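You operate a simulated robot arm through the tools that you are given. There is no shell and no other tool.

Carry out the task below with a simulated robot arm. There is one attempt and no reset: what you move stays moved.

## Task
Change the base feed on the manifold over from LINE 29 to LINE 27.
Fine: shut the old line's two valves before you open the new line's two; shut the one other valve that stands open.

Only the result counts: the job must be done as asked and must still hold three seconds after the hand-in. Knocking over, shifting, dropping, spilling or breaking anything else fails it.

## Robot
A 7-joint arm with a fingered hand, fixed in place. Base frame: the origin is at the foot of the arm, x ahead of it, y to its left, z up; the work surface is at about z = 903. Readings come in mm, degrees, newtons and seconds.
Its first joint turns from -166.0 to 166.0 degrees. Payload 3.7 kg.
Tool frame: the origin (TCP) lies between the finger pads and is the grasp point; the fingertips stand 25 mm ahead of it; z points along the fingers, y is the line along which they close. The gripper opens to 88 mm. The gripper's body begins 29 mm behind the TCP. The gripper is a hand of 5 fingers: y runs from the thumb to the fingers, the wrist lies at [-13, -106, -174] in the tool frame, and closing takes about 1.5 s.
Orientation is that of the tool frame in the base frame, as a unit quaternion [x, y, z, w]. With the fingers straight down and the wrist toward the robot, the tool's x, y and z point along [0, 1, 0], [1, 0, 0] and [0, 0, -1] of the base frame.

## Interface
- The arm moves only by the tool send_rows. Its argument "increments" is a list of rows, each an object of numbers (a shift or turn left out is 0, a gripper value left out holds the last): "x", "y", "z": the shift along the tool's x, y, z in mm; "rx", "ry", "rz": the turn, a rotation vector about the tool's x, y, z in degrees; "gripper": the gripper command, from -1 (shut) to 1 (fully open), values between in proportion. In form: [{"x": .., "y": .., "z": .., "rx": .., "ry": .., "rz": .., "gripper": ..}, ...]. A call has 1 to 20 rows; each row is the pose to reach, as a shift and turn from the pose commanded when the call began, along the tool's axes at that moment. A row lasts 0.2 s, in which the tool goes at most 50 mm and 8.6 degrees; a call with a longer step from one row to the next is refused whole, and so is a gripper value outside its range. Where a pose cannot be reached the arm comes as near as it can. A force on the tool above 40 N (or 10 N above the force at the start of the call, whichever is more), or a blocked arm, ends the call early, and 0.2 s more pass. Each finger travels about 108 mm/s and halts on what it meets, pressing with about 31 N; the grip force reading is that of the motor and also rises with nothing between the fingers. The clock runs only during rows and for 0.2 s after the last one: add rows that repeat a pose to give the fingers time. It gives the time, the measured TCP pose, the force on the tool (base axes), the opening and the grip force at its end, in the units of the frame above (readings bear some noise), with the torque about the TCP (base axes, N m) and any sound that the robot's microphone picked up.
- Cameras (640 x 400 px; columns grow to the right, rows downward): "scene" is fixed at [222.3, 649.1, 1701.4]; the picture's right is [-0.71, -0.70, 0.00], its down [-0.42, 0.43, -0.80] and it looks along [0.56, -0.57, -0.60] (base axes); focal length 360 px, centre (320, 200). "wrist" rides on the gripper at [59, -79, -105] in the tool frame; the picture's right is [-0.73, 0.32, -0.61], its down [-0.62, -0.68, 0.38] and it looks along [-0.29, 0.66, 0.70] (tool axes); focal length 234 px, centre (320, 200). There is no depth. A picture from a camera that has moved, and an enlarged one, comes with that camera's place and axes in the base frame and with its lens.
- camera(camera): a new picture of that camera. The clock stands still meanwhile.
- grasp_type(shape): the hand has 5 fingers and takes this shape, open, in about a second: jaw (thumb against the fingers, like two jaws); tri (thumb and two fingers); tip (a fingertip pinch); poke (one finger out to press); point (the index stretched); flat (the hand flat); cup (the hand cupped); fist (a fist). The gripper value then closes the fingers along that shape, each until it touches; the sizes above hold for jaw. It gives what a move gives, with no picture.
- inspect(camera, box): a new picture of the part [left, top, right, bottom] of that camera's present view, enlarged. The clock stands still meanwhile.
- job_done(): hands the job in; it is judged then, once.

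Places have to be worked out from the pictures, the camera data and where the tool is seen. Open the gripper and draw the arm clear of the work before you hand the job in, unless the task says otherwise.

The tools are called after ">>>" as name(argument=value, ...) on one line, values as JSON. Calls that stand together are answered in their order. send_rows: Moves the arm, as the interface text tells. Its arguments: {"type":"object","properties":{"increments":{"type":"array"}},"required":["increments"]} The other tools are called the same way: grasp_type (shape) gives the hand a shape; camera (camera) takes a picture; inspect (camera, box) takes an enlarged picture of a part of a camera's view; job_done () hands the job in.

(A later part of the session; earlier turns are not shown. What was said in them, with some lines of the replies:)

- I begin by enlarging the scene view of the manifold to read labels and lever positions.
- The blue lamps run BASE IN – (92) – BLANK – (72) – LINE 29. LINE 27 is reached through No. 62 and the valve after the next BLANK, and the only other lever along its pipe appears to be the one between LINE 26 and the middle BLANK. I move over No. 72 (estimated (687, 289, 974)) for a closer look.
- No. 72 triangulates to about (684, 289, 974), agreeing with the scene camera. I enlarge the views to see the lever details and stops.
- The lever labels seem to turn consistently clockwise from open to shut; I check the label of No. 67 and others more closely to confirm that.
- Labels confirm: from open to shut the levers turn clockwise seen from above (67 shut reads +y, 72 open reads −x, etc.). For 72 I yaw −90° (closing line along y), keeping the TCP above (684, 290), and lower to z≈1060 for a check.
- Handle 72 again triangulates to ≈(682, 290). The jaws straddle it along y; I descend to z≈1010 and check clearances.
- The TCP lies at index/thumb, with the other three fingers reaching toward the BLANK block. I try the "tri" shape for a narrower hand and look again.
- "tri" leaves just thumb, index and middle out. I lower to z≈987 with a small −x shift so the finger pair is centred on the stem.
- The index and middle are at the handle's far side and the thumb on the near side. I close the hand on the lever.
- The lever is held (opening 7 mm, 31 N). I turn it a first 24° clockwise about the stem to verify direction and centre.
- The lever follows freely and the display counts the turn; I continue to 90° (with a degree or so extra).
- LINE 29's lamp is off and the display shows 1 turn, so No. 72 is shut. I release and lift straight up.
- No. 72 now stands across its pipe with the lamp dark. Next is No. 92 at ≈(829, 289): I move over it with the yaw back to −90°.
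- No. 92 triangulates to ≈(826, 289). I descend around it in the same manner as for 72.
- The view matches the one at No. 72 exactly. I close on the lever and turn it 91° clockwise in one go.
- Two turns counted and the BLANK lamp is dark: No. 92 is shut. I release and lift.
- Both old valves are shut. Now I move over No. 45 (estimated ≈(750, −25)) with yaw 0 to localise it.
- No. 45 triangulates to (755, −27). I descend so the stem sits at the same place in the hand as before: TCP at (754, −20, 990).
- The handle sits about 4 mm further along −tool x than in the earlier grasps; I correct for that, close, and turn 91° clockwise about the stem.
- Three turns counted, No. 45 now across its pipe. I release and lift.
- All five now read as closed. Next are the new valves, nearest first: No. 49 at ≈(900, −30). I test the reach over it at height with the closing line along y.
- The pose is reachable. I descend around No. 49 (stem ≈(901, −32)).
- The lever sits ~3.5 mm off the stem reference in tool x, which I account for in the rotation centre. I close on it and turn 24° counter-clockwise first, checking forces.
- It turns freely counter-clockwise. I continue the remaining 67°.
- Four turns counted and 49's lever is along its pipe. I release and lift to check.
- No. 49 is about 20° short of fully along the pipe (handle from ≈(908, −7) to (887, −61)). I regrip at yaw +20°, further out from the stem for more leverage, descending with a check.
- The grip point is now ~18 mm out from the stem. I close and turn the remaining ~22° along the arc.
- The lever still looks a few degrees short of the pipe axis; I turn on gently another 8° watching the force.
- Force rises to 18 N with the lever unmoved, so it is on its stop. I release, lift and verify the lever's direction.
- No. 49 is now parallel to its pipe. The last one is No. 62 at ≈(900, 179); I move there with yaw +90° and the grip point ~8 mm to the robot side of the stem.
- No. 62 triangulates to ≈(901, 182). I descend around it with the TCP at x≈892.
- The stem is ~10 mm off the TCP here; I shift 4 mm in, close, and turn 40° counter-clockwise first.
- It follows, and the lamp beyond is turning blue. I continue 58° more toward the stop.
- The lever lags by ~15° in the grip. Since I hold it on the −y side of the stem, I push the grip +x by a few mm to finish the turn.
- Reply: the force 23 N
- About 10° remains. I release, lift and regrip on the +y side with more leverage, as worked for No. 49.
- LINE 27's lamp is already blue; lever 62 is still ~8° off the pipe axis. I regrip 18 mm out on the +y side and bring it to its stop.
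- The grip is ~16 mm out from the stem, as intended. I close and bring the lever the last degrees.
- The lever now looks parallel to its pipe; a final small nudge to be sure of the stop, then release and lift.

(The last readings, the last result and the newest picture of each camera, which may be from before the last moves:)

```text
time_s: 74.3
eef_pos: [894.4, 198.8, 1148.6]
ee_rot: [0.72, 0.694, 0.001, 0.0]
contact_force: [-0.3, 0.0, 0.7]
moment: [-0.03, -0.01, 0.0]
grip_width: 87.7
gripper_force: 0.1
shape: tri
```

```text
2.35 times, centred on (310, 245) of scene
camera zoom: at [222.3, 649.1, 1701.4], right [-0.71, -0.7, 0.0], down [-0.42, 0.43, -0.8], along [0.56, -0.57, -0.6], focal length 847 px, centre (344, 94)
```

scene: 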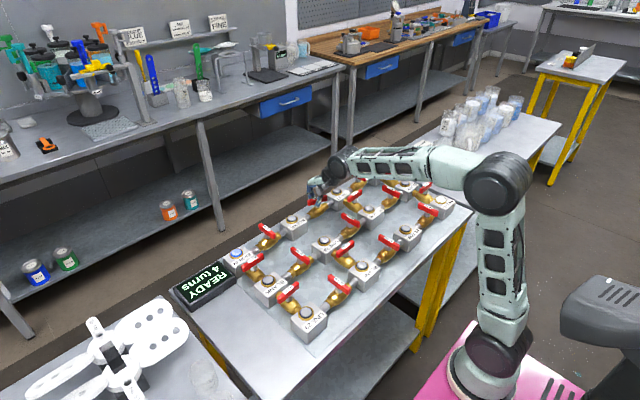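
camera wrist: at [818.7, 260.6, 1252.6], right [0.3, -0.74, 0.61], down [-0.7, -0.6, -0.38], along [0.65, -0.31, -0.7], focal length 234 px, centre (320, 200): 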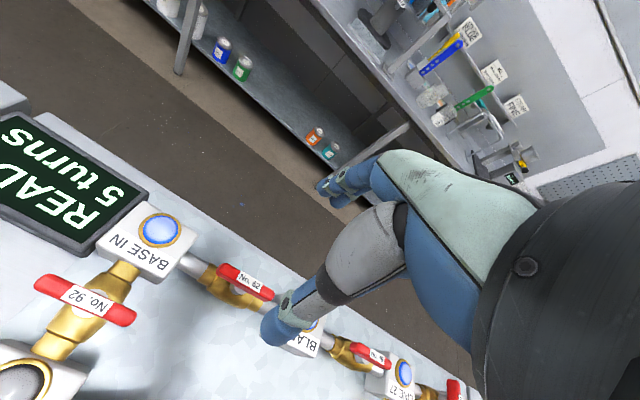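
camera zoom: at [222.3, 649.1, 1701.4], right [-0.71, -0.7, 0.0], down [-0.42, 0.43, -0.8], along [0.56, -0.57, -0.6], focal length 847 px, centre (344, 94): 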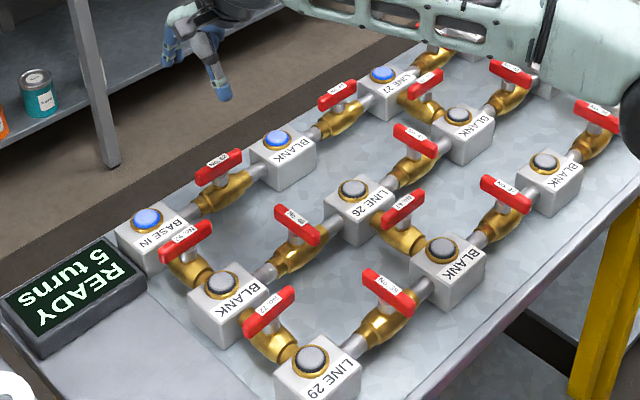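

The path BASE IN → 62 → 49 → LINE 27 is blue and everything else dark. I draw the arm back and up to the start area, then do a final check of all levers.

>>> send_rows(increments=[{"y": -25, "z": -20}, {"y": -60, "z": -40}, {"x": -25, "y": -95, "z": -60}, {"x": -50, "y": -130, "z": -80}, {"x": -80, "y": -160, "z": -100}, {"x": -110, "y": -190, "z": -115}, {"x": -140, "y": -220, "z": -130}, {"x": -170, "y": -250, "z": -140}, {"x": -200, "y": -280, "z": -146}, {"x": -230, "y": -310, "z": -146}, {"x": -260, "y": -330, "z": -146}, {"x": -285, "y": -335, "z": -146}, {"x": -285, "y": -335, "z": -146}])

>>> inspect(camera="scene", box=[220, 220, 380, 340])

>>> inspect(camera="scene", box=[300, 150, 460, 270])

>>> camera(camera="wrist")

>>> camera(camera="scene")

```text
time_s: 77.1
eef_pos: [547.1, -75.4, 1296.5]
ee_rot: [0.719, 0.695, 0.001, 0.001]
contact_force: [-0.7, 0.7, 0.1]
moment: [0.0, 0.01, 0.0]
grip_width: 87.5
gripper_force: 0.0
shape: tri
```

```text
3.33 times, centred on (300, 280) of scene
camera zoom: at [222.3, 649.1, 1701.4], right [-0.71, -0.7, 0.0], down [-0.42, 0.43, -0.8], along [0.56, -0.57, -0.6], focal length 1200 px, centre (387, -67)
```

zoom: 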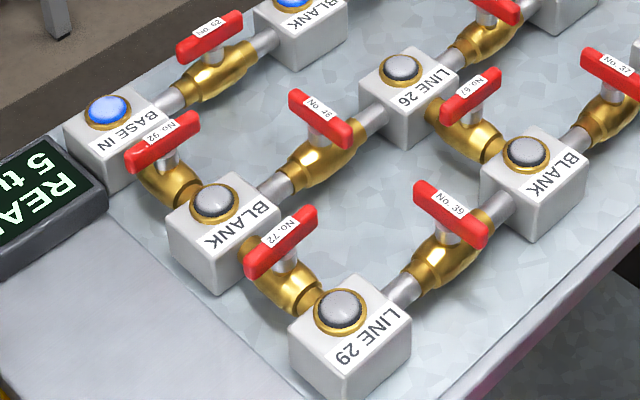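

```text
3.33 times, centred on (380, 210) of scene
camera zoom: at [222.3, 649.1, 1701.4], right [-0.71, -0.7, 0.0], down [-0.42, 0.43, -0.8], along [0.56, -0.57, -0.6], focal length 1200 px, centre (120, 167)
```

zoom: 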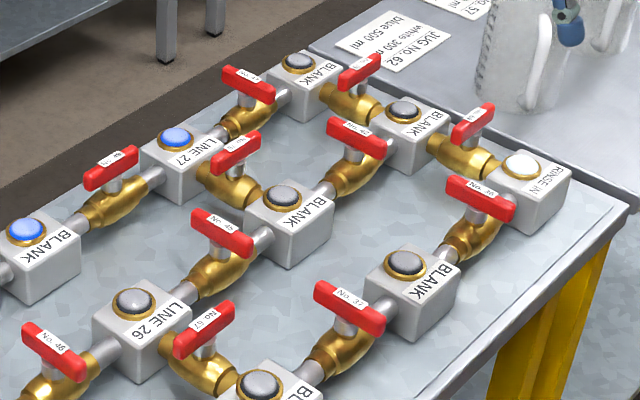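

```text
taken
camera wrist: at [471.4, -14.1, 1400.1], right [0.3, -0.74, 0.61], down [-0.7, -0.6, -0.38], along [0.65, -0.31, -0.7], focal length 234 px, centre (320, 200)
```

wrist: 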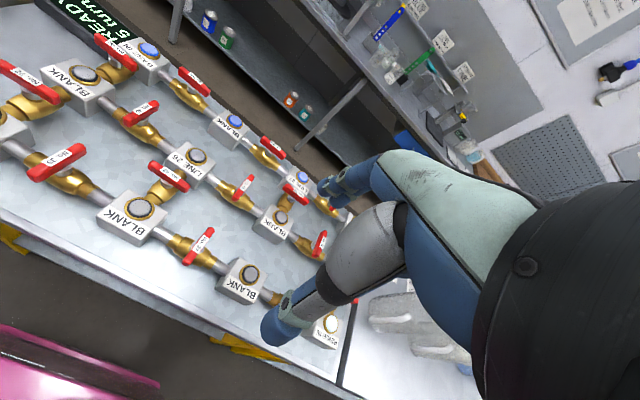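

```text
taken
```

scene: 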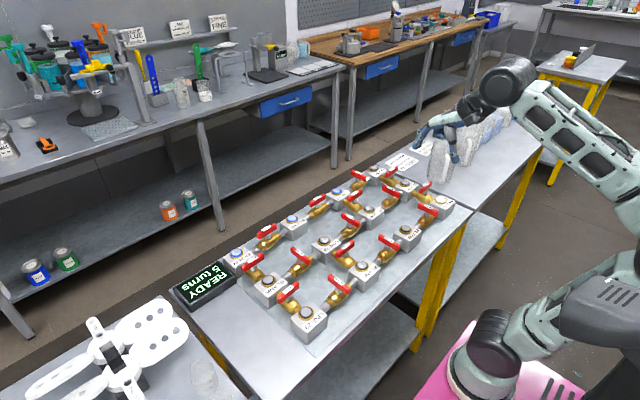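

Nos. 92, 72 and 45 stand across their pipes, 62 and 49 along theirs. Only BASE IN, BLANK and LINE 27 are lit blue, five turns are shown and the arm is clear with the hand open, so I hand the job in.

>>> job_done()

```text
The job is handed in.
```

The base feed now runs to LINE 27 instead of LINE 29, and I've handed the job in. I don't have the judge's result.

1. **Old line shut:** I closed No. 72 and No. 92 first. The LINE 29 lamp and the BLANK lamp between the two valves both went dark.
2. **Other open valve shut:** No. 45, between LINE 26 and the middle BLANK, was the only other valve I found open. I closed it before opening anything.
3. **New line opened:** I opened No. 49, then No. 62. Both levers slipped in the grip and stopped short of fully open, so I gripped each again and turned it in line with its pipe.

At hand-in, only BASE IN, the BLANK between No. 62 and No. 49, and LINE 27 were lit blue. The display read 5 turns. The hand was open and the arm was clear of the manifold, and nothing else looked moved in the final pictures.
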